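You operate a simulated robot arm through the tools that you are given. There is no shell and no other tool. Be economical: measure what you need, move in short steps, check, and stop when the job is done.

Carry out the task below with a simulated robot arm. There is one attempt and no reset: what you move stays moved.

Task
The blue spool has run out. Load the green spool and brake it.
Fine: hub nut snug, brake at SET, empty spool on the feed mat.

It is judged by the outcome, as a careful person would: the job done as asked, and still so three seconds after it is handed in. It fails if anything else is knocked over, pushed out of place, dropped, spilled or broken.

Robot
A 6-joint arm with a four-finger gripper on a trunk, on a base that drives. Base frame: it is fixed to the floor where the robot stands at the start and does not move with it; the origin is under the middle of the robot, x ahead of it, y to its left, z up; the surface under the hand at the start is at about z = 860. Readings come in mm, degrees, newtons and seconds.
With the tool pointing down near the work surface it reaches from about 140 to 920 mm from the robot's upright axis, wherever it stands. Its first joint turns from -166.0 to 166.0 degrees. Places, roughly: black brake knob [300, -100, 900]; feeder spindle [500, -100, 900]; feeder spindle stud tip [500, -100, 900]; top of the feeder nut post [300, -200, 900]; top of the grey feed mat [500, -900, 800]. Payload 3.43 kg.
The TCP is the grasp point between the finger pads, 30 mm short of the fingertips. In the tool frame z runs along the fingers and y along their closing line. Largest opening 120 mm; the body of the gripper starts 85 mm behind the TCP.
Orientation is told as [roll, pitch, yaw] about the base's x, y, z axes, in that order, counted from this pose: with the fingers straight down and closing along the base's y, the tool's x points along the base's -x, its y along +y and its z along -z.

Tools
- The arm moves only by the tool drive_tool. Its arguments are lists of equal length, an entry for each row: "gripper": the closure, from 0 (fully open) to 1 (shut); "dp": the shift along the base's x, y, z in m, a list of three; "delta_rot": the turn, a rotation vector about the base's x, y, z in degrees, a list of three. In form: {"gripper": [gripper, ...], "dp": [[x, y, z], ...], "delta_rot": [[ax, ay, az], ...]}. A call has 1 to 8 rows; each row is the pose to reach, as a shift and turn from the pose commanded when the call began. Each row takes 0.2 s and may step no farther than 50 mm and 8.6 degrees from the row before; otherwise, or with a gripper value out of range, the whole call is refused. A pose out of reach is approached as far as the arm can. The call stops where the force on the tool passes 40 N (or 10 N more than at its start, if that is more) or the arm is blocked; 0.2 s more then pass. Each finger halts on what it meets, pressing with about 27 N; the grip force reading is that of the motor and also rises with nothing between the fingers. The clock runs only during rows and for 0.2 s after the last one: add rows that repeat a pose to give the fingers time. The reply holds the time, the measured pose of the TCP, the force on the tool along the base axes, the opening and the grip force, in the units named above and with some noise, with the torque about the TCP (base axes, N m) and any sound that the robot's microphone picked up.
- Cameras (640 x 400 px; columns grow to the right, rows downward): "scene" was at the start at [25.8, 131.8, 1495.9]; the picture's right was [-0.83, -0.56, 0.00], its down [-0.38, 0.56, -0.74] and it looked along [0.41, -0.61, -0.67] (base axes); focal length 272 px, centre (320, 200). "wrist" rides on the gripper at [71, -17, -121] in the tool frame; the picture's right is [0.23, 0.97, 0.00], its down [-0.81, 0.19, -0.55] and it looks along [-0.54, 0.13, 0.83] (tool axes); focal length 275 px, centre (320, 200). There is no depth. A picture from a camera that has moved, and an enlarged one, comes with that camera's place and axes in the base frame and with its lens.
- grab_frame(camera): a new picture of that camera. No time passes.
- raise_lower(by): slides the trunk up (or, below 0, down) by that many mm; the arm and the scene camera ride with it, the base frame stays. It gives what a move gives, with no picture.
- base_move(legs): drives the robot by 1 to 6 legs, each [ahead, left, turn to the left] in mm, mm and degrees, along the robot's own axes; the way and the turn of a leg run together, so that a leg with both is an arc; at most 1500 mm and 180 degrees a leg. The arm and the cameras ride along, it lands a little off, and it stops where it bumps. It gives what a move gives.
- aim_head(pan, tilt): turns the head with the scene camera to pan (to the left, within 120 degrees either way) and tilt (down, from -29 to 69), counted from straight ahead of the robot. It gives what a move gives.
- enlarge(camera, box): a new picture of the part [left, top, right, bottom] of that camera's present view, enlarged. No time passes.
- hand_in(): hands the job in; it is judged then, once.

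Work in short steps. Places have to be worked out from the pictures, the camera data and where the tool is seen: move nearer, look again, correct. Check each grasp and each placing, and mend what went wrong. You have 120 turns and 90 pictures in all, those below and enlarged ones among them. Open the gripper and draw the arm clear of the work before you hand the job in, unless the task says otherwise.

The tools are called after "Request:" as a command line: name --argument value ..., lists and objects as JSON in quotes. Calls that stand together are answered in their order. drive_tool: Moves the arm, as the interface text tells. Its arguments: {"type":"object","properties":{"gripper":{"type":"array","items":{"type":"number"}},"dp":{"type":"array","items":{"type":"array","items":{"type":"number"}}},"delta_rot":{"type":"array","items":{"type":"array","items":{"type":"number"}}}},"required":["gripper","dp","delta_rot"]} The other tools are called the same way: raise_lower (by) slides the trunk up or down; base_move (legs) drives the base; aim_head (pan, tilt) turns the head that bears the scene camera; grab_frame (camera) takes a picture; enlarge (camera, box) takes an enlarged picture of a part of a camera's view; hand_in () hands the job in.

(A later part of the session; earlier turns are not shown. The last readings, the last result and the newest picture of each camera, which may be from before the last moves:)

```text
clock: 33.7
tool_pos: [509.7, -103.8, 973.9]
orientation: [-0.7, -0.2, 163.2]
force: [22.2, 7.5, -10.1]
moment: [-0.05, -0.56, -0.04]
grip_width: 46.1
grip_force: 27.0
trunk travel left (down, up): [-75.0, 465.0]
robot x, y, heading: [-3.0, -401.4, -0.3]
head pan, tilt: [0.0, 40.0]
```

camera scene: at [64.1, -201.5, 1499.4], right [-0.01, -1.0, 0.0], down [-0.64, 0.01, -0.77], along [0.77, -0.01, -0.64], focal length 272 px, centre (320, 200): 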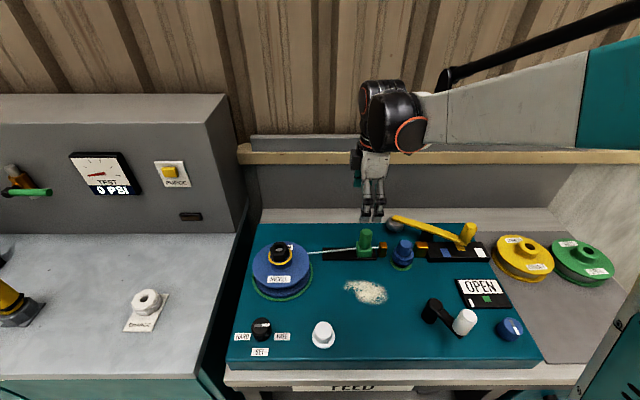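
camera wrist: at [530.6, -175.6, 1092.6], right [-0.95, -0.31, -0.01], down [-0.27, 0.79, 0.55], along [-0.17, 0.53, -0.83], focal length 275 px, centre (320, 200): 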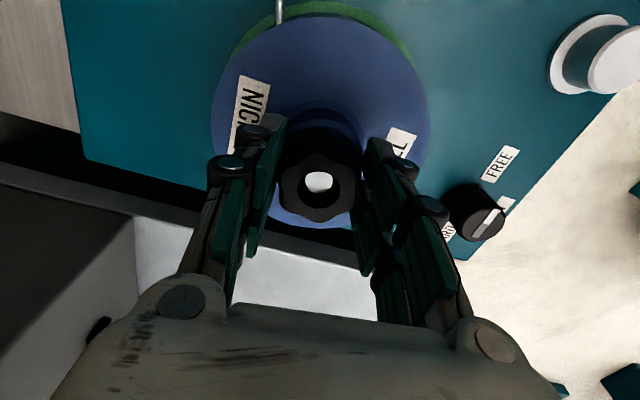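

138° turned with hardly any torque left. I continue another ~48° while easing upward to feel whether the nut has come free.

Request:
drive_tool --gripper '[1, 1, 1, 1, 1, 1, 1]' --dp '[[0.0015, 0, 0.0], [0.0015, 0, 0.0005], [0.0015, 0, 0.001], [0.0015, 0, 0.0015], [0.0015, 0, 0.002], [0.0015, 0, 0.0025], [0.0015, 0, 0.003]]' --delta_rot '[[0, 0, 8], [0, 0, 16], [0, 0, 24], [0, 0, 32], [0, 0, 40], [0, 0, 48], [0, 0, 56]]'

Request:
grab_frame --camera "wrist"

```text
clock: 35.0
tool_pos: [510.2, -103.2, 975.0]
orientation: [0.3, 0.0, -155.8]
force: [7.6, -6.5, -14.1]
moment: [-0.26, -0.26, -0.01]
grip_width: 45.9
grip_force: 27.1
out of reach, approached as far as the arm can: row 6
trunk travel left (down, up): [-75.0, 465.0]
robot x, y, heading: [-3.0, -403.1, -0.5]
head pan, tilt: [0.0, 40.0]
stopped in row 6: the force on the tool passed its limit at 63 N (the readings are from after the stop); the commanded pose is now the measured one
```

```text
53 pictures are left
camera wrist: at [566.6, -59.1, 1097.0], right [0.61, -0.79, 0.01], down [-0.66, -0.5, 0.55], along [-0.44, -0.34, -0.83], focal length 275 px, centre (320, 200)
```

wrist: 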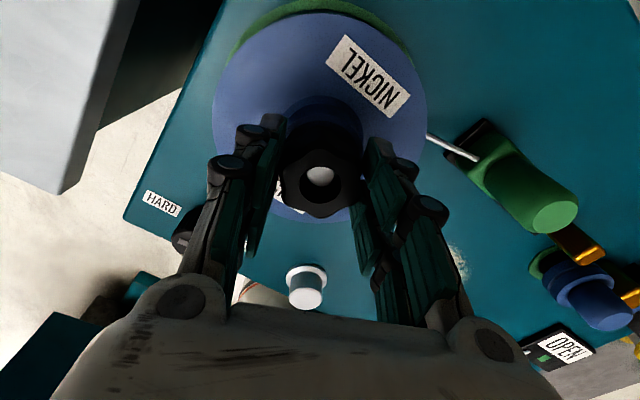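

The wrist has reached its turning limit; ~180° undone. I test whether the nut lifts off by pulling up gently.

Request:
drive_tool --gripper '[1, 1, 1, 1]' --dp '[[0, 0, 0.002], [0, 0, 0.004], [0, 0, 0.006], [0, 0, 0.008]]' --delta_rot '[[0, 0, 0], [0, 0, 0], [0, 0, 0], [0, 0, 0]]'

```text
clock: 36.0
tool_pos: [510.1, -102.3, 984.2]
orientation: [0.2, -0.1, -155.8]
force: [8.2, -19.0, -23.2]
moment: [-0.27, -0.16, 0.01]
grip_width: 46.2
grip_force: 27.1
trunk travel left (down, up): [-75.0, 465.0]
robot x, y, heading: [1.4, -401.6, -0.7]
head pan, tilt: [0.0, 40.0]
```

Request:
grab_frame --camera "wrist"

Request:
enlarge --camera "scene" --box '[220, 180, 360, 310]'

```text
52 pictures are left
camera wrist: at [567.0, -59.0, 1104.8], right [0.61, -0.79, 0.0], down [-0.66, -0.51, 0.55], along [-0.44, -0.34, -0.83], focal length 275 px, centre (320, 200)
```

wrist: 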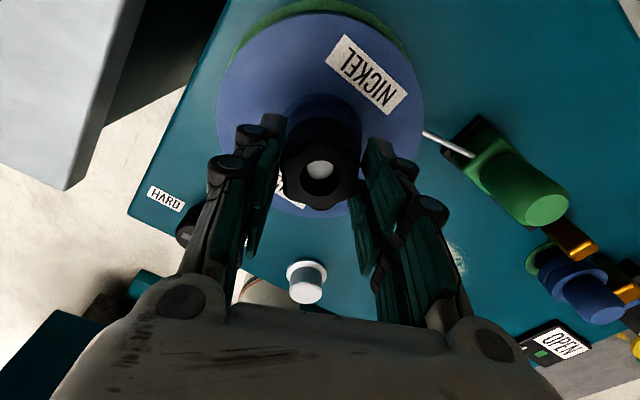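

```text
3.08 times, centred on (290, 245) of scene
camera zoom: at [67.0, -202.4, 1499.4], right [-0.01, -1.0, 0.0], down [-0.64, 0.01, -0.76], along [0.76, -0.01, -0.64], focal length 836 px, centre (412, 62)
```

zoom: 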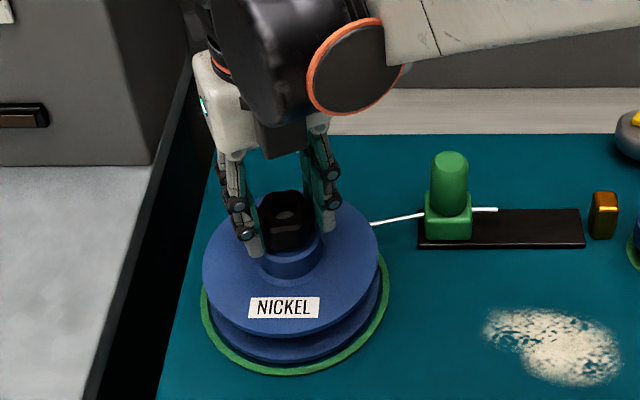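

The nut seems to be coming up with the gripper. I pull another 12 mm in small steps and look.

Request:
drive_tool --gripper '[1, 1, 1, 1]' --dp '[[0.001, -0.001, 0.003], [0.001, -0.001, 0.006], [0.001, -0.001, 0.009], [0.001, -0.001, 0.012]]' --delta_rot '[[0, 0, 0], [0, 0, 0], [0, 0, 0], [0, 0, 0]]'

Request:
grab_frame --camera "wrist"

Request:
enlarge --camera "scene" --box '[220, 180, 360, 310]'

```text
clock: 37.0
tool_pos: [509.3, -103.5, 995.9]
orientation: [0.1, -0.2, -155.7]
force: [3.3, -11.2, -24.3]
moment: [-0.18, -0.06, 0.04]
grip_width: 46.1
grip_force: 27.1
trunk travel left (down, up): [-75.0, 465.0]
robot x, y, heading: [-2.6, -402.9, -0.7]
head pan, tilt: [0.0, 40.0]
```

```text
50 pictures are left
camera wrist: at [567.1, -59.0, 1117.1], right [0.61, -0.79, 0.0], down [-0.66, -0.51, 0.55], along [-0.44, -0.34, -0.83], focal length 275 px, centre (320, 200)
```

wrist: 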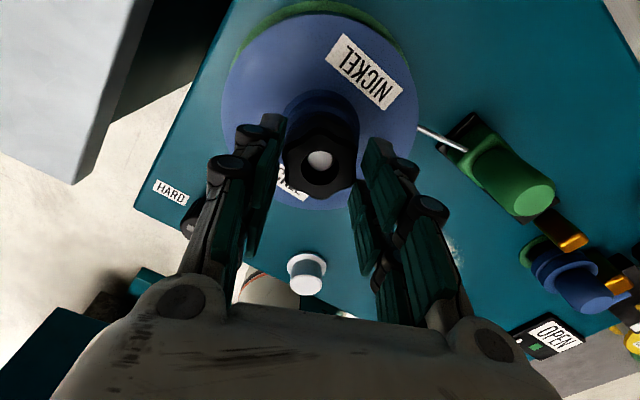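

```text
3.08 times, centred on (290, 245) of scene
camera zoom: at [66.4, -201.5, 1499.3], right [-0.01, -1.0, 0.0], down [-0.64, 0.01, -0.77], along [0.77, -0.01, -0.64], focal length 836 px, centre (412, 62)
```

zoom: 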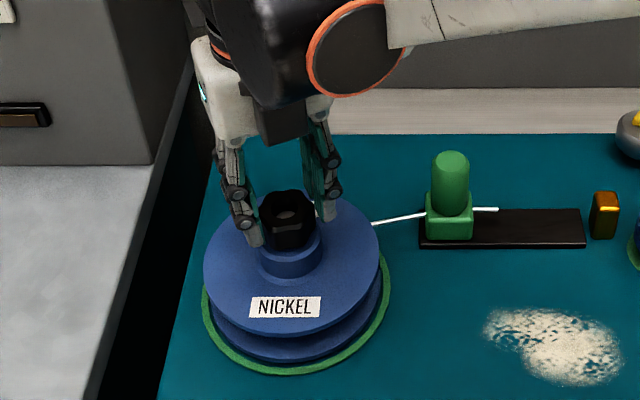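

The fingers slid up the nut: it's still threaded. I open, and turn the wrist back by 240° for the next bite.

Request:
drive_tool --gripper '[0.3, 0.3, 0.3, 0.3, 0.3, 0.3, 0.3, 0.3]' --dp '[[-0.001, 0, 0.002], [-0.002, -0.001, 0.005], [-0.003, -0.001, 0.005], [-0.003, -0.001, 0.005], [-0.003, -0.001, 0.005], [-0.003, -0.001, 0.005], [-0.003, -0.001, 0.005], [-0.003, -0.001, 0.005]]' --delta_rot '[[0, 0, 0], [0, 0, -8.5], [0, 0, -17], [0, 0, -25.5], [0, 0, -34], [0, 0, -42.5], [0, 0, -51], [0, 0, -59.5]]'

Request:
drive_tool --gripper '[0.3, 0.3, 0.3, 0.3, 0.3, 0.3, 0.3, 0.3]' --dp '[[0, 0, 0], [0, 0, 0], [0, 0, 0], [0, 0, 0], [0, 0, 0], [0, 0, 0], [0, 0, 0], [0, 0, 0]]' --delta_rot '[[0, 0, -8.5], [0, 0, -17], [0, 0, -25.5], [0, 0, -34], [0, 0, -42.5], [0, 0, -51], [0, 0, -59.5], [0, 0, -68]]'

Request:
drive_tool --gripper '[0.3, 0.3, 0.3, 0.3, 0.3, 0.3, 0.3, 0.3]' --dp '[[0, 0, 0], [0, 0, 0], [0, 0, 0], [0, 0, 0], [0, 0, 0], [0, 0, 0], [0, 0, 0], [0, 0, 0]]' --delta_rot '[[0, 0, -8.5], [0, 0, -17], [0, 0, -25.5], [0, 0, -34], [0, 0, -42.5], [0, 0, -51], [0, 0, -59.5], [0, 0, -68]]'

Request:
drive_tool --gripper '[0.3, 0.3, 0.3, 0.3, 0.3, 0.3]' --dp '[[0, 0, 0], [0, 0, 0], [0, 0, 0], [0, 0, 0], [0, 0, 0], [0, 0, 0]]' --delta_rot '[[0, 0, -8.5], [0, 0, -17], [0, 0, -25.5], [0, 0, -34], [0, 0, -42], [0, 0, -44.5]]'

Request:
grab_frame --camera "wrist"

```text
clock: 38.8
tool_pos: [504.8, -102.2, 1001.0]
orientation: [0.3, 0.0, 144.5]
force: [-0.4, 0.3, -0.3]
moment: [-0.05, 0.01, 0.01]
grip_width: 83.9
grip_force: 0.1
trunk travel left (down, up): [-75.0, 465.0]
robot x, y, heading: [3.0, -402.9, -0.6]
head pan, tilt: [0.0, 40.0]
```

```text
clock: 40.6
tool_pos: [505.6, -104.1, 1001.0]
orientation: [0.3, 0.0, 76.5]
force: [-1.1, 0.3, -0.4]
moment: [0.01, 0.03, 0.01]
grip_width: 84.1
grip_force: 0.1
trunk travel left (down, up): [-75.0, 465.0]
robot x, y, heading: [1.0, -403.4, -0.7]
head pan, tilt: [0.0, 40.0]
```

```text
clock: 42.4
tool_pos: [505.5, -103.0, 1001.8]
orientation: [0.1, 0.0, 8.6]
force: [0.0, 0.7, 0.1]
moment: [0.02, -0.01, 0.01]
grip_width: 84.0
grip_force: 0.0
trunk travel left (down, up): [-75.0, 465.0]
robot x, y, heading: [-3.1, -403.1, -0.5]
head pan, tilt: [0.0, 40.0]
```

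```text
clock: 43.8
tool_pos: [506.1, -103.7, 1000.7]
orientation: [0.1, 0.0, -35.7]
force: [0.0, 0.4, 0.1]
moment: [0.01, 0.03, 0.03]
grip_width: 83.9
grip_force: 0.0
trunk travel left (down, up): [-75.0, 465.0]
robot x, y, heading: [-2.7, -404.5, -0.5]
head pan, tilt: [0.0, 40.0]
```

```text
48 pictures are left
camera wrist: at [436.6, -77.3, 1122.8], right [0.38, 0.92, 0.0], down [0.77, -0.32, 0.55], along [0.51, -0.21, -0.83], focal length 275 px, centre (320, 200)
```

wrist: 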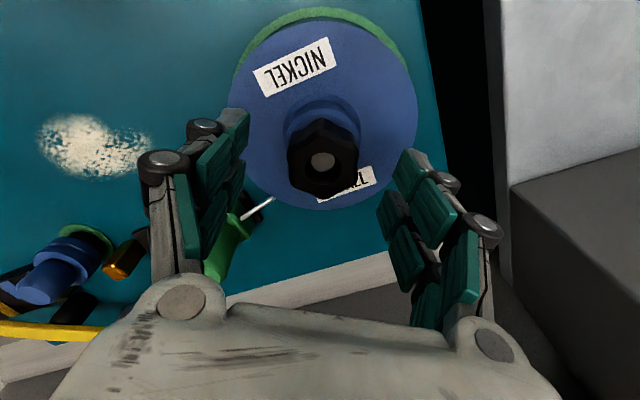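

Well centred. I lower to z≈973, close and start the second bite.

Request:
drive_tool --gripper '[0.3, 0.6, 1, 1, 1, 1]' --dp '[[0.001, -0.001, -0.028], [0.001, -0.001, -0.028], [0.001, -0.001, -0.028], [0.001, -0.001, -0.028], [0.001, -0.001, -0.028], [0.001, -0.001, -0.028]]' --delta_rot '[[0, 0, 0], [0, 0, 0], [0, 0, 0], [0, 0, 0], [0, 0, 8], [0, 0, 16]]'

Request:
drive_tool --gripper '[1, 1, 1, 1, 1, 1, 1, 1]' --dp '[[0, 0, 0], [0, 0, 0], [0, 0, 0.0005], [0, 0, 0.0005], [0, 0, 0.001], [0, 0, 0.001], [0, 0, 0.001], [0, 0, 0.001]]' --delta_rot '[[0, 0, 8], [0, 0, 16], [0, 0, 24], [0, 0, 32], [0, 0, 40], [0, 0, 48], [0, 0, 56], [0, 0, 64]]'

Request:
grab_frame --camera "wrist"

```text
clock: 45.2
tool_pos: [508.0, -102.5, 974.0]
orientation: [0.3, -0.1, -19.7]
force: [23.9, 22.1, 19.7]
moment: [0.83, -0.76, -0.03]
grip_width: 46.0
grip_force: 26.7
trunk travel left (down, up): [-75.0, 465.0]
robot x, y, heading: [-2.8, -400.8, -0.7]
head pan, tilt: [0.0, 40.0]
```

```text
clock: 47.0
tool_pos: [508.8, -104.3, 973.2]
orientation: [0.2, 0.0, 44.4]
force: [23.0, 9.1, 11.1]
moment: [0.31, -0.8, -0.01]
grip_width: 46.0
grip_force: 26.9
trunk travel left (down, up): [-75.0, 465.0]
robot x, y, heading: [-2.0, -405.7, -0.4]
head pan, tilt: [0.0, 40.0]
```

```text
47 pictures are left
camera wrist: at [468.5, -168.3, 1095.1], right [-0.84, 0.53, 0.0], down [0.45, 0.7, 0.55], along [0.29, 0.47, -0.83], focal length 275 px, centre (320, 200)
```

wrist: 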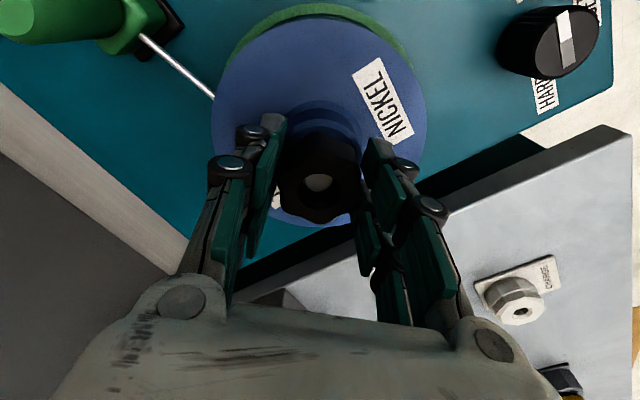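

Still turning freely (total ~260°). I shift +1.5 mm in x and continue.

Request:
drive_tool --gripper '[1, 1, 1, 1, 1, 1, 1, 1]' --dp '[[0.0015, 0.0005, 0], [0.0015, 0.0005, 0.001], [0.0015, 0.0005, 0.001], [0.0015, 0.0005, 0.001], [0.0015, 0.0005, 0.001], [0.0015, 0.0005, 0.002], [0.0015, 0.0005, 0.002], [0.0015, 0.0005, 0.002]]' --delta_rot '[[0, 0, 8], [0, 0, 16], [0, 0, 24], [0, 0, 32], [0, 0, 40], [0, 0, 48], [0, 0, 56], [0, 0, 64]]'

Request:
drive_tool --gripper '[1, 1, 1, 1, 1, 1, 1, 1]' --dp '[[0, 0, 0], [0, 0, 0], [0, 0, 0.0005], [0, 0, 0.0005], [0, 0, 0.001], [0, 0, 0.001], [0, 0, 0.001], [0, 0, 0.001]]' --delta_rot '[[0, 0, 8], [0, 0, 16], [0, 0, 24], [0, 0, 32], [0, 0, 40], [0, 0, 48], [0, 0, 56], [0, 0, 64]]'

Request:
drive_tool --gripper '[1, 1, 1, 1, 1, 1, 1, 1]' --dp '[[0, 0, 0.0], [0, 0, 0.0], [0, 0, 0.0], [0, 0, 0.0], [0, 0, 0.003], [0, 0, 0.006], [0, 0, 0.01], [0, 0, 0.014]]' --delta_rot '[[0, 0, 7], [0, 0, 14], [0, 0, 21], [0, 0, 28], [0, 0, 28], [0, 0, 28], [0, 0, 28], [0, 0, 28]]'

Request:
grab_frame --camera "wrist"

Request:
enlarge --camera "scene" --box '[220, 180, 360, 310]'

```text
clock: 48.8
tool_pos: [508.2, -104.4, 975.6]
orientation: [0.3, 0.0, 108.5]
force: [15.1, -8.4, -2.2]
moment: [-0.2, -0.35, -0.06]
grip_width: 46.1
grip_force: 26.7
trunk travel left (down, up): [-75.0, 465.0]
robot x, y, heading: [-2.0, -401.1, -0.5]
head pan, tilt: [0.0, 40.0]
```

```text
clock: 50.6
tool_pos: [508.9, -104.0, 977.0]
orientation: [0.2, 0.1, 172.4]
force: [18.7, -0.4, 1.9]
moment: [-0.06, -0.48, -0.01]
grip_width: 46.1
grip_force: 26.8
trunk travel left (down, up): [-75.0, 465.0]
robot x, y, heading: [2.4, -401.7, -0.3]
head pan, tilt: [0.0, 40.0]
```

```text
clock: 52.4
tool_pos: [507.1, -104.9, 991.8]
orientation: [0.4, 0.0, -159.8]
force: [-0.4, 0.8, -0.3]
moment: [-0.04, -0.01, -0.01]
grip_width: 46.0
grip_force: 26.6
trunk travel left (down, up): [-75.0, 465.0]
robot x, y, heading: [-2.7, -403.9, -0.7]
head pan, tilt: [0.0, 40.0]
```

```text
46 pictures are left
camera wrist: at [567.9, -64.5, 1113.0], right [0.55, -0.83, 0.0], down [-0.69, -0.46, 0.55], along [-0.46, -0.31, -0.83], focal length 275 px, centre (320, 200)
```

wrist: 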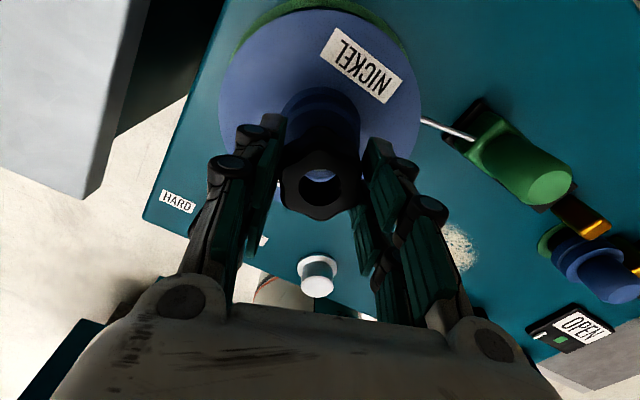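

```text
3.08 times, centred on (290, 245) of scene
camera zoom: at [64.5, -201.4, 1499.4], right [-0.01, -1.0, 0.0], down [-0.64, 0.01, -0.77], along [0.77, -0.01, -0.64], focal length 836 px, centre (412, 62)
```

zoom: 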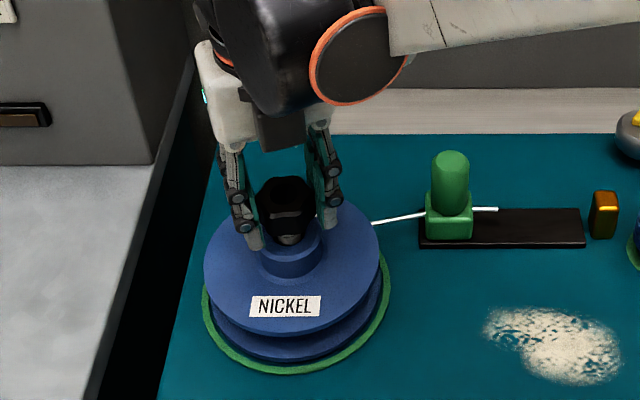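

The nut is off the stud, held in the fingers. I raise it and carry it over the white nut post, at about (335,-215,890), to look.

Request:
drive_tool --gripper '[1, 1, 1, 1, 1, 1]' --dp '[[0, 0, 0.03], [-0.03, -0.02, 0.04], [-0.07, -0.045, 0.04], [-0.11, -0.07, 0.04], [-0.145, -0.09, 0.04], [-0.172, -0.11, 0.035]]' --delta_rot '[[0, 0, 0], [0, 0, 0], [0, 0, 0], [0, 0, 0], [0, 0, 0], [0, 0, 0]]'

Request:
grab_frame --camera "wrist"

Request:
enlarge --camera "scene" --box '[220, 210, 400, 370]'

```text
clock: 53.8
tool_pos: [333.3, -215.5, 1026.3]
orientation: [0.2, 0.1, -159.8]
force: [-0.4, 0.7, -1.3]
moment: [-0.01, 0.02, -0.01]
grip_width: 46.0
grip_force: 27.1
trunk travel left (down, up): [-75.0, 465.0]
robot x, y, heading: [-0.5, -399.5, -0.7]
head pan, tilt: [0.0, 40.0]
```

```text
44 pictures are left
camera wrist: at [393.8, -174.9, 1147.7], right [0.55, -0.83, 0.0], down [-0.69, -0.46, 0.55], along [-0.46, -0.31, -0.83], focal length 275 px, centre (320, 200)
```

wrist: 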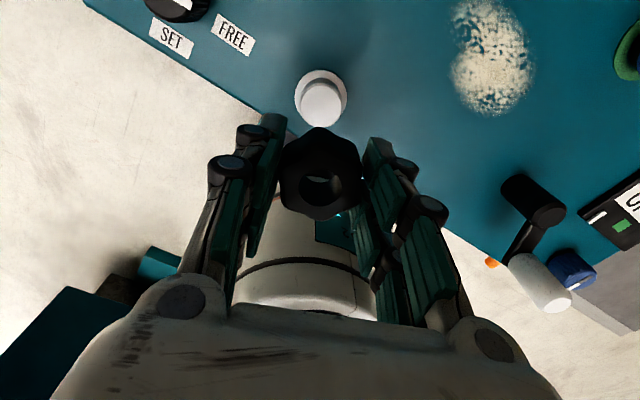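

```text
2.50 times, centred on (310, 290) of scene
camera zoom: at [40.1, -263.3, 1504.9], right [-0.72, -0.7, 0.0], down [-0.41, 0.43, -0.81], along [0.56, -0.58, -0.59], focal length 679 px, centre (345, -25)
```

zoom: 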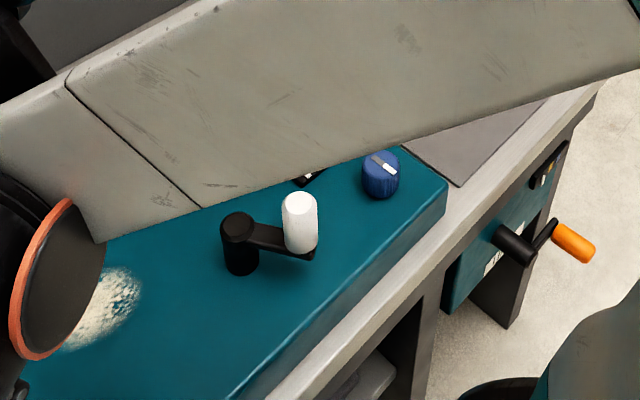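

The post is a flat-topped white cylinder about 40 mm across at (342,-212), so the nut rests on its top. The nut's bottom is ~38 mm below the TCP; I centre and lower toward contact in small steps.

Request:
drive_tool --gripper '[1, 1, 1, 1]' --dp '[[0.009, 0.003, -0.03], [0.009, 0.003, -0.06], [0.009, 0.003, -0.075], [0.009, 0.003, -0.08]]' --delta_rot '[[0, 0, 0], [0, 0, 0], [0, 0, 0], [0, 0, 0]]'

Request:
grab_frame --camera "wrist"

```text
clock: 54.8
tool_pos: [346.1, -210.8, 946.6]
orientation: [0.2, -0.1, -159.7]
force: [-0.2, 1.0, -1.0]
moment: [0.0, 0.0, 0.01]
grip_width: 45.9
grip_force: 27.1
trunk travel left (down, up): [-75.0, 465.0]
robot x, y, heading: [1.1, -399.7, -0.4]
head pan, tilt: [0.0, 40.0]
```

```text
42 pictures are left
camera wrist: at [406.3, -170.7, 1068.3], right [0.55, -0.83, 0.0], down [-0.7, -0.46, 0.55], along [-0.46, -0.31, -0.83], focal length 275 px, centre (320, 200)
```

wrist: 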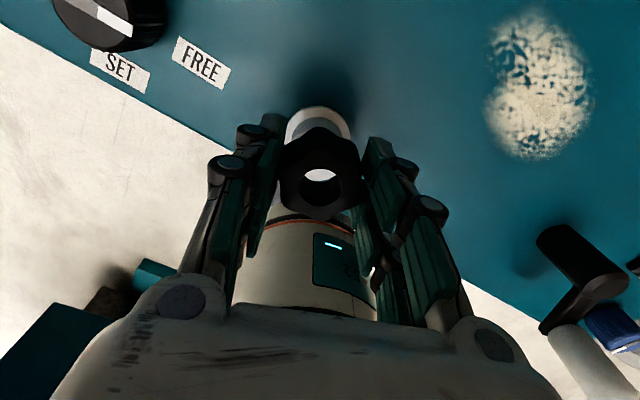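

Aligned left-right. I lower 2 mm at a time up to 10 mm.

Request:
drive_tool --gripper '[1, 1, 1, 1, 1]' --dp '[[-0.002, 0, -0.002], [-0.002, 0, -0.004], [-0.002, 0, -0.006], [-0.002, 0, -0.008], [-0.002, 0, -0.01]]' --delta_rot '[[0, 0, 0], [0, 0, 0], [0, 0, 0], [0, 0, 0], [0, 0, 0]]'

```text
clock: 56.0
tool_pos: [342.9, -211.7, 935.8]
orientation: [0.2, 0.0, -159.7]
force: [-0.4, -0.5, -0.5]
moment: [0.01, -0.01, 0.01]
grip_width: 46.1
grip_force: 26.4
trunk travel left (down, up): [-75.0, 465.0]
robot x, y, heading: [-3.5, -403.1, -0.7]
head pan, tilt: [0.0, 40.0]
```

No contact yet at 936; I keep lowering 2 mm at a time.

Request:
drive_tool --gripper '[1, 1, 1, 1, 1, 1]' --dp '[[0, 0, -0.002], [0, 0, -0.004], [0, 0, -0.006], [0, 0, -0.008], [0, 0, -0.01], [0, 0, -0.012]]' --delta_rot '[[0, 0, 0], [0, 0, 0], [0, 0, 0], [0, 0, 0], [0, 0, 0], [0, 0, 0]]'

Request:
grab_frame --camera "wrist"

```text
clock: 57.4
tool_pos: [342.1, -211.9, 925.5]
orientation: [0.2, 0.1, -159.8]
force: [-0.2, 0.2, -1.2]
moment: [-0.02, 0.03, 0.0]
grip_width: 45.9
grip_force: 27.0
trunk travel left (down, up): [-75.0, 465.0]
robot x, y, heading: [-0.9, -402.2, -0.4]
head pan, tilt: [0.0, 40.0]
```

```text
41 pictures are left
camera wrist: at [403.1, -171.6, 1045.8], right [0.55, -0.83, 0.0], down [-0.7, -0.46, 0.55], along [-0.46, -0.31, -0.83], focal length 275 px, centre (320, 200)
```

wrist: 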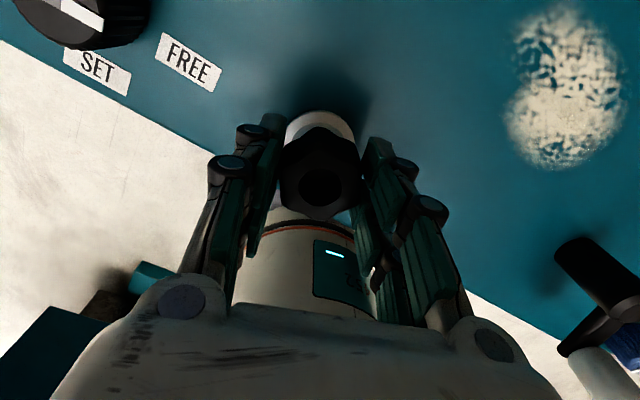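

Still free, and close above the post. Lowering on.

Request:
drive_tool --gripper '[1, 1, 1, 1, 1, 1, 1]' --dp '[[0, 0, -0.002], [0, 0, -0.004], [0, 0, -0.006], [0, 0, -0.008], [0, 0, -0.01], [0, 0, -0.012], [0, 0, -0.014]]' --delta_rot '[[0, 0, 0], [0, 0, 0], [0, 0, 0], [0, 0, 0], [0, 0, 0], [0, 0, 0], [0, 0, 0]]'

Request:
grab_frame --camera "wrist"

```text
clock: 59.0
tool_pos: [341.9, -212.1, 910.7]
orientation: [0.2, 0.0, -159.9]
force: [1.5, -3.3, 20.5]
moment: [-0.05, -0.02, -0.06]
grip_width: 45.5
grip_force: 26.4
trunk travel left (down, up): [-75.0, 465.0]
robot x, y, heading: [-0.8, -401.6, -0.6]
head pan, tilt: [0.0, 40.0]
```

```text
40 pictures are left
camera wrist: at [402.8, -172.4, 1031.7], right [0.55, -0.83, 0.0], down [-0.7, -0.46, 0.55], along [-0.46, -0.31, -0.83], focal length 275 px, centre (320, 200)
```

wrist: 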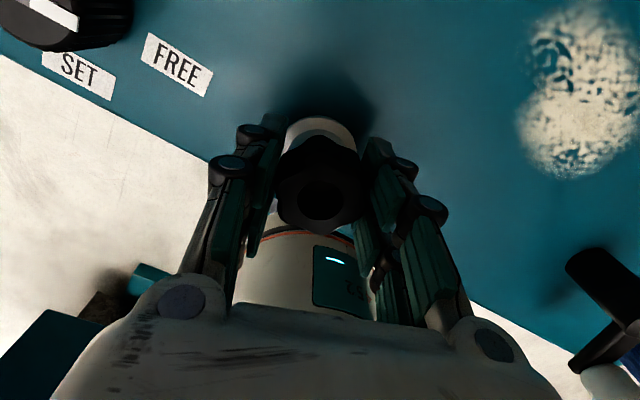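

Contact (20 N). I ease off 1 mm, open and rise to look at how the nut sits.

Request:
drive_tool --gripper '[1, 0.7, 0.4, 0.2, 0.2, 0.2]' --dp '[[0, 0, 0.001], [0, 0, 0.001], [0, 0, 0.001], [0, 0, 0.002], [0, 0, 0.04], [0, 0, 0.085]]' --delta_rot '[[0, 0, 0], [0, 0, 0], [0, 0, 0], [0, 0, 0], [0, 0, 0], [0, 0, 0]]'

Request:
grab_frame --camera "wrist"

```text
clock: 60.4
tool_pos: [341.8, -211.8, 997.2]
orientation: [0.2, 0.0, -159.6]
force: [0.2, 0.6, 0.8]
moment: [-0.01, 0.0, 0.02]
grip_width: 95.8
grip_force: 0.7
trunk travel left (down, up): [-75.0, 465.0]
robot x, y, heading: [-0.7, -400.1, -0.7]
head pan, tilt: [0.0, 40.0]
```

```text
39 pictures are left
camera wrist: at [402.1, -171.9, 1117.7], right [0.55, -0.83, 0.0], down [-0.69, -0.46, 0.55], along [-0.46, -0.31, -0.83], focal length 275 px, centre (320, 200)
```

wrist: 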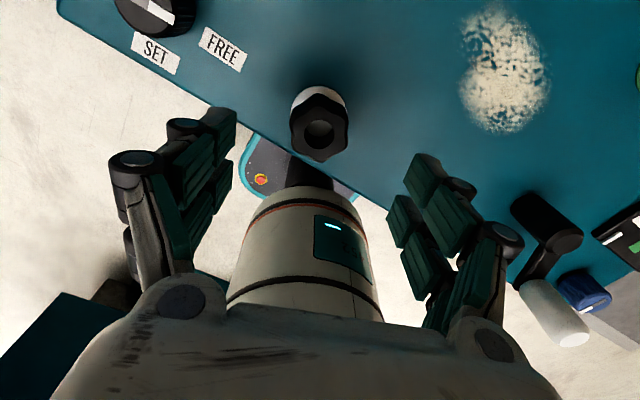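

The nut sits squarely on the post. Next the blue spool: I go over its hub at (507,-104), and look before grasping.

Request:
drive_tool --gripper '[0.1, 0.1, 0.1, 0.1, 0.1]' --dp '[[0.03, 0.015, 0.015], [0.07, 0.04, 0.015], [0.11, 0.07, 0.015], [0.145, 0.09, 0.015], [0.165, 0.108, 0.01]]' --delta_rot '[[0, 0, -8], [0, 0, -16], [0, 0, -24], [0, 0, -32], [0, 0, -40]]'

Request:
grab_frame --camera "wrist"

```text
clock: 61.6
tool_pos: [510.0, -99.0, 1006.7]
orientation: [0.2, 0.0, 160.2]
force: [-0.6, -0.3, -0.4]
moment: [-0.01, -0.02, -0.02]
grip_width: 107.9
grip_force: 0.0
trunk travel left (down, up): [-75.0, 465.0]
robot x, y, heading: [-0.8, -403.5, -0.4]
head pan, tilt: [0.0, 40.0]
```

```text
38 pictures are left
camera wrist: at [582.6, -109.4, 1127.3], right [-0.11, -0.99, 0.0], down [-0.83, 0.1, 0.55], along [-0.55, 0.06, -0.83], focal length 275 px, centre (320, 200)
```

wrist: 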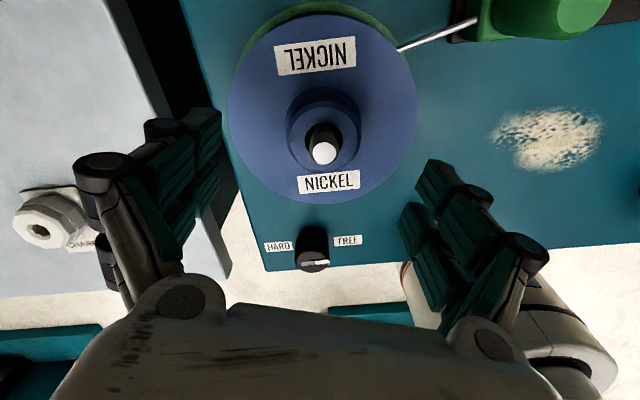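

Stud tip ≈(506,-103.5,954); the hub is ~56 mm wide. I descend around the hub to z≈944 and close.

Request:
drive_tool --gripper '[0.1, 0.1, 0.5, 1, 1, 1]' --dp '[[-0.003, -0.003, -0.035], [-0.003, -0.003, -0.062], [-0.003, -0.003, -0.062], [-0.003, -0.003, -0.062], [-0.003, -0.003, -0.062], [-0.003, -0.003, -0.062]]' --delta_rot '[[0, 0, 0], [0, 0, 0], [0, 0, 0], [0, 0, 0], [0, 0, 0], [0, 0, 0]]'

Request:
grab_frame --camera "wrist"

```text
clock: 63.0
tool_pos: [506.6, -101.9, 943.0]
orientation: [0.0, 0.1, 160.5]
force: [2.0, 5.4, -0.6]
moment: [0.73, -0.04, 0.17]
grip_width: 53.2
grip_force: 27.2
trunk travel left (down, up): [-75.0, 465.0]
robot x, y, heading: [1.0, -404.2, -0.6]
head pan, tilt: [0.0, 40.0]
stopped in row 6: the force on the tool passed its limit at 41 N (the readings are from after the stop); the commanded pose is now the measured one
```

```text
37 pictures are left
camera wrist: at [578.6, -111.2, 1064.6], right [-0.11, -0.99, 0.0], down [-0.83, 0.09, 0.55], along [-0.55, 0.06, -0.83], focal length 275 px, centre (320, 200)
```

wrist: 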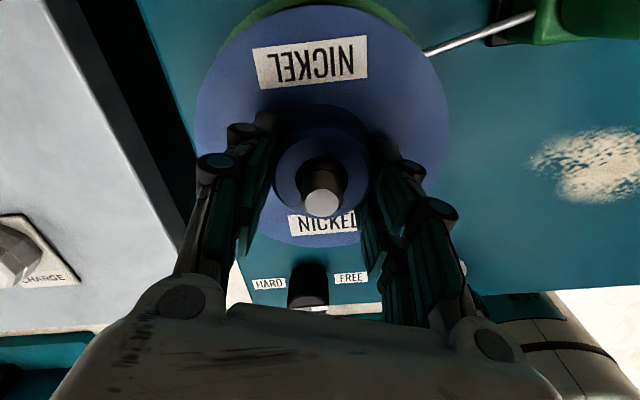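

Hub gripped at 53 mm. I lift in small steps and watch the force and the strand.

Request:
drive_tool --gripper '[1, 1, 1, 1, 1]' --dp '[[0, 0.0005, 0.002], [0, 0.0005, 0.005], [0, 0.0005, 0.008], [0, 0.0005, 0.012], [0, 0.0005, 0.016]]' --delta_rot '[[0, 0, 0], [0, 0, 0], [0, 0, 0], [0, 0, 0], [0, 0, 0]]'

Request:
grab_frame --camera "wrist"

```text
clock: 64.2
tool_pos: [505.9, -101.1, 959.2]
orientation: [0.1, 0.0, 160.4]
force: [-0.2, -0.3, -8.5]
moment: [-0.02, 0.0, 0.03]
grip_width: 52.8
grip_force: 26.9
trunk travel left (down, up): [-75.0, 465.0]
robot x, y, heading: [-0.9, -399.7, -0.5]
head pan, tilt: [0.0, 40.0]
```

```text
36 pictures are left
camera wrist: at [578.8, -111.2, 1080.7], right [-0.11, -0.99, 0.0], down [-0.83, 0.09, 0.55], along [-0.55, 0.06, -0.83], focal length 275 px, centre (320, 200)
```

wrist: 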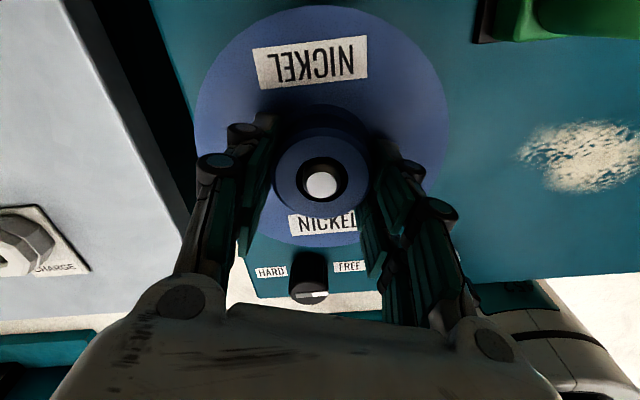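

The spool lifts freely (8.5 N) and the strand is gone with it, so nothing is caught. I raise it clear and carry it toward the free front part of the mat, around (392,-875), turning the wrist as needed.

Request:
drive_tool --gripper '[1, 1, 1, 1, 1, 1, 1, 1]' --dp '[[0, 0, 0.045], [0, 0, 0.09], [0, 0, 0.13], [-0.005, -0.04, 0.135], [-0.01, -0.085, 0.135], [-0.017, -0.13, 0.135], [-0.024, -0.175, 0.135], [-0.03, -0.22, 0.135]]' --delta_rot '[[0, 0, 0], [0, 0, 0], [0, 0, 0], [0, 0, -5], [0, 0, -10], [0, 0, -15], [0, 0, -20], [0, 0, -25]]'

Request:
drive_tool --gripper '[1, 1, 1, 1, 1, 1, 1, 1]' --dp '[[-0.007, -0.045, 0], [-0.014, -0.09, 0], [-0.021, -0.135, 0], [-0.028, -0.18, 0], [-0.035, -0.225, 0], [-0.042, -0.27, 0], [-0.05, -0.315, 0], [-0.057, -0.36, 0]]' --delta_rot '[[0, 0, -5], [0, 0, -10], [0, 0, -15], [0, 0, -20], [0, 0, -25], [0, 0, -30], [0, 0, -35], [0, 0, -40]]'

Request:
drive_tool --gripper '[1, 1, 1, 1, 1]' --dp '[[-0.007, -0.045, 0], [-0.014, -0.09, 0], [-0.021, -0.135, 0], [-0.026, -0.18, 0], [-0.027, -0.194, 0]]' --delta_rot '[[0, 0, 0], [0, 0, 0], [0, 0, 0], [0, 0, 0], [0, 0, 0]]'

Request:
aim_head --pan -35 --tilt 40

Request:
grab_frame --camera "scene"

Request:
grab_frame --camera "wrist"

```text
clock: 66.0
tool_pos: [475.1, -322.8, 1091.6]
orientation: [0.0, 0.0, 135.3]
force: [-0.4, 0.0, -9.7]
moment: [0.01, 0.02, -0.03]
grip_width: 52.6
grip_force: 27.0
trunk travel left (down, up): [-75.0, 465.0]
robot x, y, heading: [-4.1, -398.1, -0.8]
head pan, tilt: [0.0, 40.0]
```

```text
clock: 67.8
tool_pos: [417.4, -683.4, 1094.2]
orientation: [0.2, 0.0, 95.3]
force: [0.0, -0.3, -10.5]
moment: [0.02, -0.01, -0.01]
grip_width: 52.8
grip_force: 27.4
trunk travel left (down, up): [-75.0, 465.0]
robot x, y, heading: [-1.9, -402.0, -0.3]
head pan, tilt: [0.0, 40.0]
```

```text
clock: 69.0
tool_pos: [392.2, -877.4, 1095.2]
orientation: [0.1, 0.0, 95.5]
force: [-0.2, -1.5, -10.5]
moment: [0.09, 0.0, -0.01]
grip_width: 53.2
grip_force: 26.9
trunk travel left (down, up): [-75.0, 465.0]
robot x, y, heading: [-0.6, -404.6, -0.7]
head pan, tilt: [0.0, 40.0]
```

```text
clock: 70.0
tool_pos: [391.5, -875.1, 1094.9]
orientation: [0.1, 0.1, 95.4]
force: [-0.5, 0.0, -9.4]
moment: [0.02, 0.03, 0.0]
grip_width: 52.6
grip_force: 27.0
trunk travel left (down, up): [-75.0, 465.0]
robot x, y, heading: [-4.5, -402.8, -0.5]
head pan, tilt: [-35.0, 40.0]
```

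```text
35 pictures are left
camera scene: at [49.3, -250.4, 1499.5], right [-0.58, -0.81, 0.0], down [-0.52, 0.37, -0.77], along [0.62, -0.44, -0.64], focal length 272 px, centre (320, 200)
```

scene: 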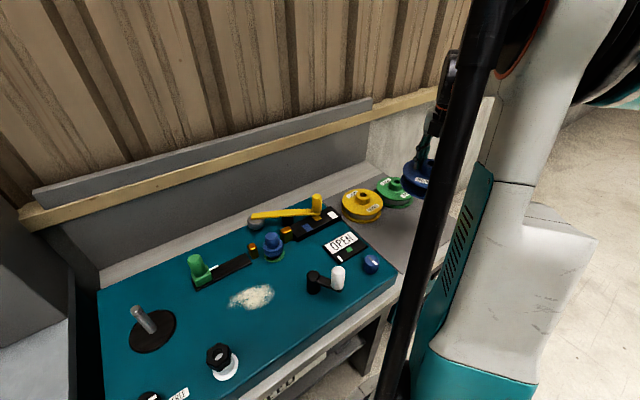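

```text
34 pictures are left
camera wrist: at [414.5, -946.2, 1216.4], right [-0.95, -0.32, 0.0], down [-0.27, 0.79, 0.55], along [-0.18, 0.52, -0.83], focal length 275 px, centre (320, 200)
```

wrist: 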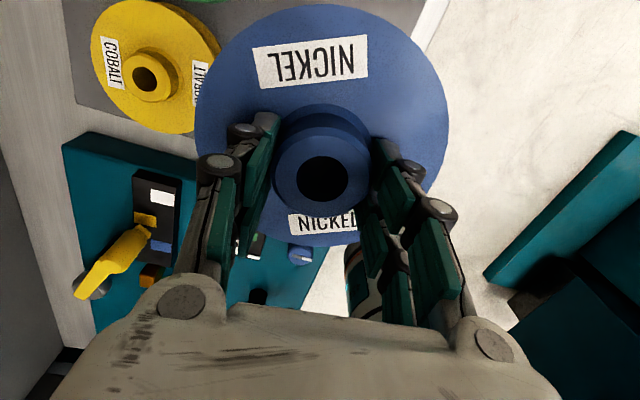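

The spindle now shows its bare stud; mat spot under the spool is clear (yellow ≈(590,-825), green ≈(586,-990)). I shift 15 mm inward and lower to just above the mat.

Request:
drive_tool --gripper '[1, 1, 1, 1, 1, 1]' --dp '[[0.015, 0, -0.045], [0.015, 0, -0.09], [0.015, 0, -0.135], [0.015, 0, -0.175], [0.015, 0, -0.195], [0.015, 0, -0.205]]' --delta_rot '[[0, 0, 0], [0, 0, 0], [0, 0, 0], [0, 0, 0], [0, 0, 0], [0, 0, 0]]'

Request:
drive_tool --gripper '[1, 1, 1, 1, 1, 1, 1, 1]' --dp '[[0, 0, -0.002], [0, 0, -0.004], [0, 0, -0.006], [0, 0, -0.008], [0, 0, -0.01], [0, 0, -0.012], [0, 0, -0.014], [0, 0, -0.016]]' --delta_rot '[[0, 0, 0], [0, 0, 0], [0, 0, 0], [0, 0, 0], [0, 0, 0], [0, 0, 0], [0, 0, 0], [0, 0, 0]]'

Request:
grab_frame --camera "wrist"

```text
clock: 71.5
tool_pos: [406.9, -877.5, 889.2]
orientation: [0.1, 0.0, 95.4]
force: [0.1, 0.3, -10.2]
moment: [0.06, -0.04, -0.03]
grip_width: 52.9
grip_force: 26.7
trunk travel left (down, up): [-75.0, 465.0]
robot x, y, heading: [-4.4, -403.7, -0.3]
head pan, tilt: [-35.0, 40.0]
```

```text
clock: 73.1
tool_pos: [407.5, -875.7, 878.0]
orientation: [0.0, 0.1, 95.4]
force: [0.5, 1.3, 24.0]
moment: [0.34, 0.33, 0.01]
grip_width: 53.1
grip_force: 27.1
trunk travel left (down, up): [-75.0, 465.0]
robot x, y, heading: [-0.7, -400.3, -0.4]
head pan, tilt: [-35.0, 40.0]
stopped in row 8: the force on the tool passed its limit at 45 N (the readings are from after the stop); the commanded pose is now the measured one
```

```text
33 pictures are left
camera wrist: at [429.5, -946.6, 999.4], right [-0.95, -0.32, 0.0], down [-0.27, 0.79, 0.55], along [-0.18, 0.52, -0.83], focal length 275 px, centre (320, 200)
```

wrist: 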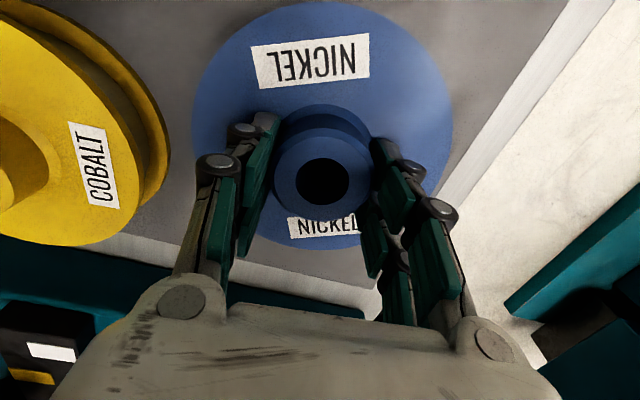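

Spool is standing on the mat. I open, rise and head over to the green spool.

Request:
drive_tool --gripper '[0.6, 0.1, 0.05, 0.05, 0.05, 0.05, 0.05, 0.05]' --dp '[[0, 0, 0.001], [0, 0, 0.001], [0, 0, 0.04], [0, 0, 0.085], [0.03, -0.02, 0.1], [0.07, -0.04, 0.1], [0.115, -0.06, 0.1], [0.155, -0.085, 0.1]]' --delta_rot '[[0, 0, 0], [0, 0, 0], [0, 0, 0], [0, 0, 0], [0, 0, 0], [0, 0, 0], [0, 0, 0], [0, 0, 0]]'

Request:
grab_frame --camera "wrist"

```text
clock: 74.9
tool_pos: [564.3, -963.4, 977.7]
orientation: [0.0, 0.1, 95.4]
force: [-0.3, -0.2, 0.6]
moment: [0.01, -0.01, -0.02]
grip_width: 114.0
grip_force: 0.1
trunk travel left (down, up): [-75.0, 465.0]
robot x, y, heading: [0.6, -400.6, -0.5]
head pan, tilt: [-35.0, 40.0]
```

```text
32 pictures are left
camera wrist: at [587.0, -1033.7, 1098.2], right [-0.95, -0.32, 0.0], down [-0.27, 0.79, 0.55], along [-0.18, 0.52, -0.83], focal length 275 px, centre (320, 200)
```

wrist: 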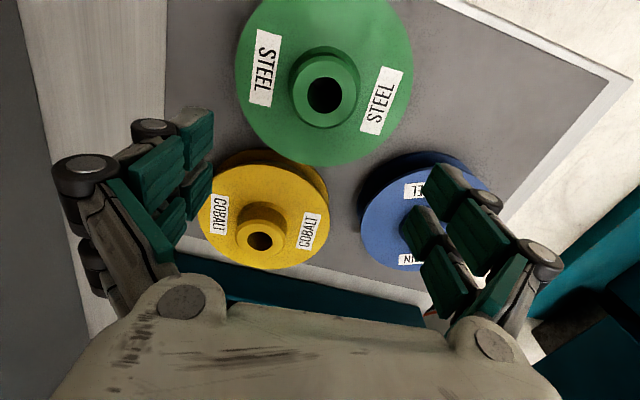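

Green hub at ≈(567,-990). I move above it, descend to z≈880 and close on the hub.

Request:
drive_tool --gripper '[0.05, 0.05, 0.05, 0.5, 1, 1, 1]' --dp '[[0.003, -0.027, 0], [0.003, -0.027, -0.045], [0.003, -0.027, -0.094], [0.003, -0.027, -0.097], [0.003, -0.027, -0.097], [0.003, -0.027, -0.097], [0.003, -0.027, -0.097]]' --delta_rot '[[0, 0, 0], [0, 0, 0], [0, 0, 0], [0, 0, 0], [0, 0, 0], [0, 0, 0], [0, 0, 0]]'

Request:
grab_frame --camera "wrist"

```text
clock: 76.5
tool_pos: [566.0, -989.8, 879.0]
orientation: [0.0, 0.1, 95.3]
force: [3.4, 0.6, 6.1]
moment: [-0.29, -0.52, 0.1]
grip_width: 52.4
grip_force: 26.3
trunk travel left (down, up): [-75.0, 465.0]
robot x, y, heading: [-1.9, -402.5, -0.5]
head pan, tilt: [-35.0, 40.0]
```

```text
31 pictures are left
camera wrist: at [589.9, -1059.6, 1000.8], right [-0.95, -0.32, 0.0], down [-0.27, 0.79, 0.55], along [-0.18, 0.52, -0.83], focal length 275 px, centre (320, 200)
```

wrist: 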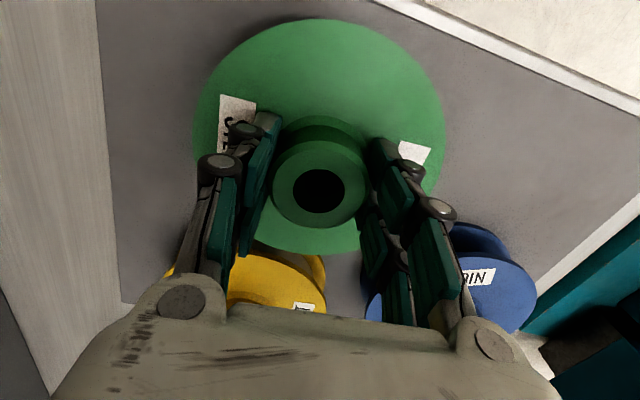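

Hub gripped at 52 mm. I lift gently and check the weight.

Request:
drive_tool --gripper '[1, 1, 1, 1]' --dp '[[0, 0, 0.005], [0, 0, 0.015], [0, 0, 0.03], [0, 0, 0.05]]' --delta_rot '[[0, 0, 0], [0, 0, 0], [0, 0, 0], [0, 0, 0]]'

Request:
grab_frame --camera "wrist"

```text
clock: 77.5
tool_pos: [564.3, -990.0, 928.9]
orientation: [-0.1, 0.0, 95.4]
force: [-0.1, -0.1, -9.5]
moment: [-0.03, 0.01, 0.02]
grip_width: 52.7
grip_force: 27.0
trunk travel left (down, up): [-75.0, 465.0]
robot x, y, heading: [-0.2, -400.4, -0.4]
head pan, tilt: [-35.0, 40.0]
```

```text
30 pictures are left
camera wrist: at [588.3, -1060.4, 1050.8], right [-0.95, -0.32, 0.0], down [-0.27, 0.79, 0.55], along [-0.18, 0.52, -0.83], focal length 275 px, centre (320, 200)
```

wrist: 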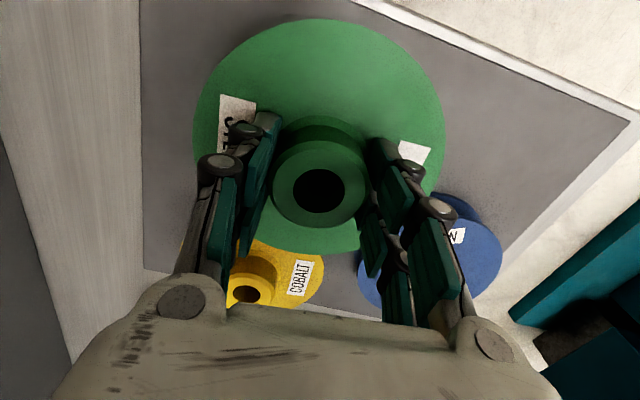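

Green spool held (9.5 N). I lift it to travelling height and carry it back toward the spindle, turning the wrist back to ~160° on the way.

Request:
drive_tool --gripper '[1, 1, 1, 1, 1, 1, 1, 1]' --dp '[[0, 0, 0.045], [0, 0, 0.09], [0, 0, 0.135], [-0.005, 0.03, 0.165], [-0.007, 0.075, 0.166], [-0.01, 0.12, 0.166], [-0.012, 0.165, 0.166], [-0.015, 0.21, 0.166]]' --delta_rot '[[0, 0, 0], [0, 0, 0], [0, 0, 0], [0, 0, 4], [0, 0, 8], [0, 0, 12], [0, 0, 16], [0, 0, 20]]'

Request:
drive_tool --gripper '[1, 1, 1, 1, 1, 1, 1, 1]' --dp '[[-0.002, 0.047, 0], [-0.004, 0.094, 0], [-0.006, 0.141, 0], [-0.008, 0.188, 0], [-0.01, 0.235, 0], [-0.013, 0.282, 0], [-0.016, 0.329, 0], [-0.019, 0.376, 0]]' --delta_rot '[[0, 0, 4], [0, 0, 8], [0, 0, 12], [0, 0, 16], [0, 0, 20], [0, 0, 24], [0, 0, 28], [0, 0, 32]]'

Request:
drive_tool --gripper '[1, 1, 1, 1, 1, 1, 1, 1]' --dp '[[-0.002, 0.047, 0], [-0.005, 0.094, 0], [-0.008, 0.141, 0], [-0.01, 0.188, 0], [-0.013, 0.235, 0], [-0.015, 0.27, -0.01], [-0.017, 0.29, -0.025], [-0.018, 0.3, -0.04]]' --delta_rot '[[0, 0, 3], [0, 0, 6], [0, 0, 9], [0, 0, 12], [0, 0, 13], [0, 0, 13], [0, 0, 13], [0, 0, 13]]'

Request:
grab_frame --camera "wrist"

Request:
aim_head --pan 0 --tilt 45

Request:
grab_frame --camera "scene"

```text
clock: 79.3
tool_pos: [550.4, -777.2, 1097.1]
orientation: [0.1, 0.2, 115.4]
force: [0.1, -0.7, -9.7]
moment: [0.0, -0.01, 0.02]
grip_width: 52.6
grip_force: 26.9
trunk travel left (down, up): [-75.0, 465.0]
robot x, y, heading: [0.4, -401.1, -0.6]
head pan, tilt: [-35.0, 40.0]
```

```text
clock: 81.1
tool_pos: [532.4, -401.6, 1095.3]
orientation: [0.0, -0.1, 147.4]
force: [0.3, -0.4, -9.4]
moment: [0.01, -0.01, 0.0]
grip_width: 52.3
grip_force: 27.4
trunk travel left (down, up): [-75.0, 465.0]
robot x, y, heading: [-2.5, -399.3, -0.4]
head pan, tilt: [-35.0, 40.0]
```

```text
clock: 82.9
tool_pos: [512.3, -101.7, 1055.5]
orientation: [0.0, 0.0, 160.4]
force: [0.6, 0.6, -9.4]
moment: [-0.03, -0.03, 0.0]
grip_width: 52.2
grip_force: 26.8
trunk travel left (down, up): [-75.0, 465.0]
robot x, y, heading: [-0.7, -402.2, -0.4]
head pan, tilt: [-35.0, 40.0]
```

```text
29 pictures are left
camera wrist: at [585.4, -111.9, 1176.8], right [-0.11, -0.99, 0.0], down [-0.83, 0.09, 0.55], along [-0.55, 0.06, -0.83], focal length 275 px, centre (320, 200)
```

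wrist: 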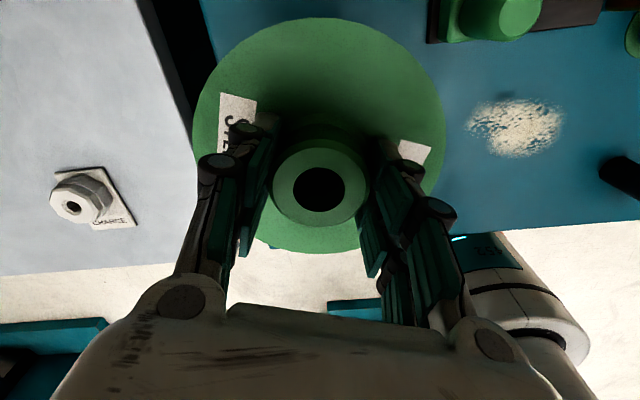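

```text
clock: 83.9
tool_pos: [513.3, -102.1, 1054.7]
orientation: [0.0, 0.0, 160.6]
force: [0.2, -0.9, -9.6]
moment: [0.0, 0.02, -0.02]
grip_width: 52.1
grip_force: 27.8
trunk travel left (down, up): [-75.0, 465.0]
robot x, y, heading: [3.1, -398.6, -0.4]
head pan, tilt: [0.0, 45.0]
```

```text
28 pictures are left
camera scene: at [61.7, -202.0, 1492.3], right [-0.03, -1.0, 0.0], down [-0.7, 0.02, -0.71], along [0.71, -0.02, -0.71], focal length 272 px, centre (320, 200)
```

scene: 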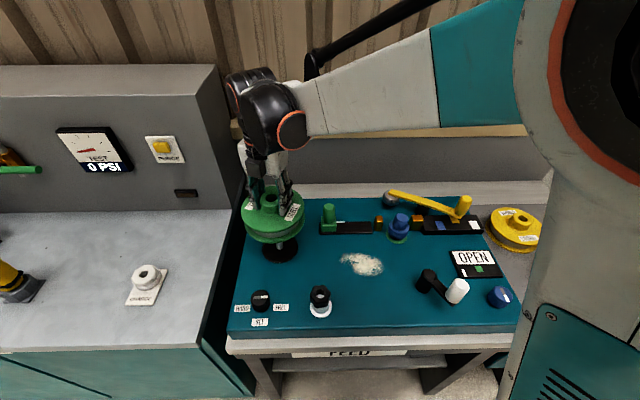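

By the same reckoning the green bore is at (506,-102) and the spindle axis at (505,-104): I correct (-1,-2) mm and lower, slowly from the stud tip on.

Request:
drive_tool --gripper '[1, 1, 1, 1, 1, 1, 1, 1]' --dp '[[-0.001, -0.002, -0.015], [-0.001, -0.002, -0.025], [-0.001, -0.002, -0.03], [-0.001, -0.002, -0.035], [-0.001, -0.002, -0.04], [-0.001, -0.002, -0.045], [-0.001, -0.002, -0.05], [-0.001, -0.002, -0.055]]' --delta_rot '[[0, 0, 0], [0, 0, 0], [0, 0, 0], [0, 0, 0], [0, 0, 0], [0, 0, 0], [0, 0, 0], [0, 0, 0]]'

Request:
grab_frame --camera "wrist"

```text
clock: 85.7
tool_pos: [511.6, -106.0, 1000.5]
orientation: [0.0, 0.2, 160.4]
force: [0.0, 0.3, -10.4]
moment: [-0.05, -0.04, 0.01]
grip_width: 52.0
grip_force: 27.0
trunk travel left (down, up): [-75.0, 465.0]
robot x, y, heading: [-3.2, -399.9, -0.3]
head pan, tilt: [0.0, 45.0]
```

```text
27 pictures are left
camera wrist: at [584.3, -114.4, 1121.4], right [-0.11, -0.99, 0.0], down [-0.83, 0.09, 0.55], along [-0.55, 0.06, -0.83], focal length 275 px, centre (320, 200)
```

wrist: 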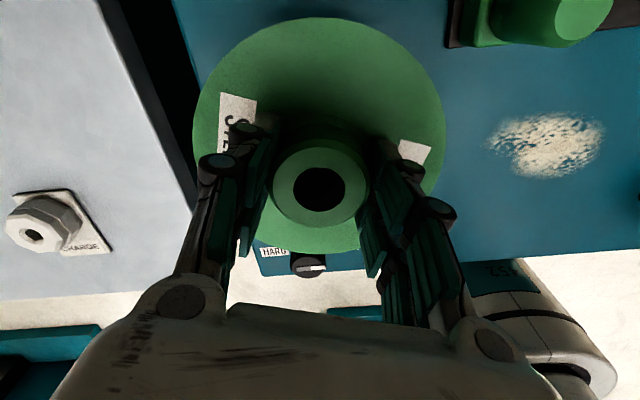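

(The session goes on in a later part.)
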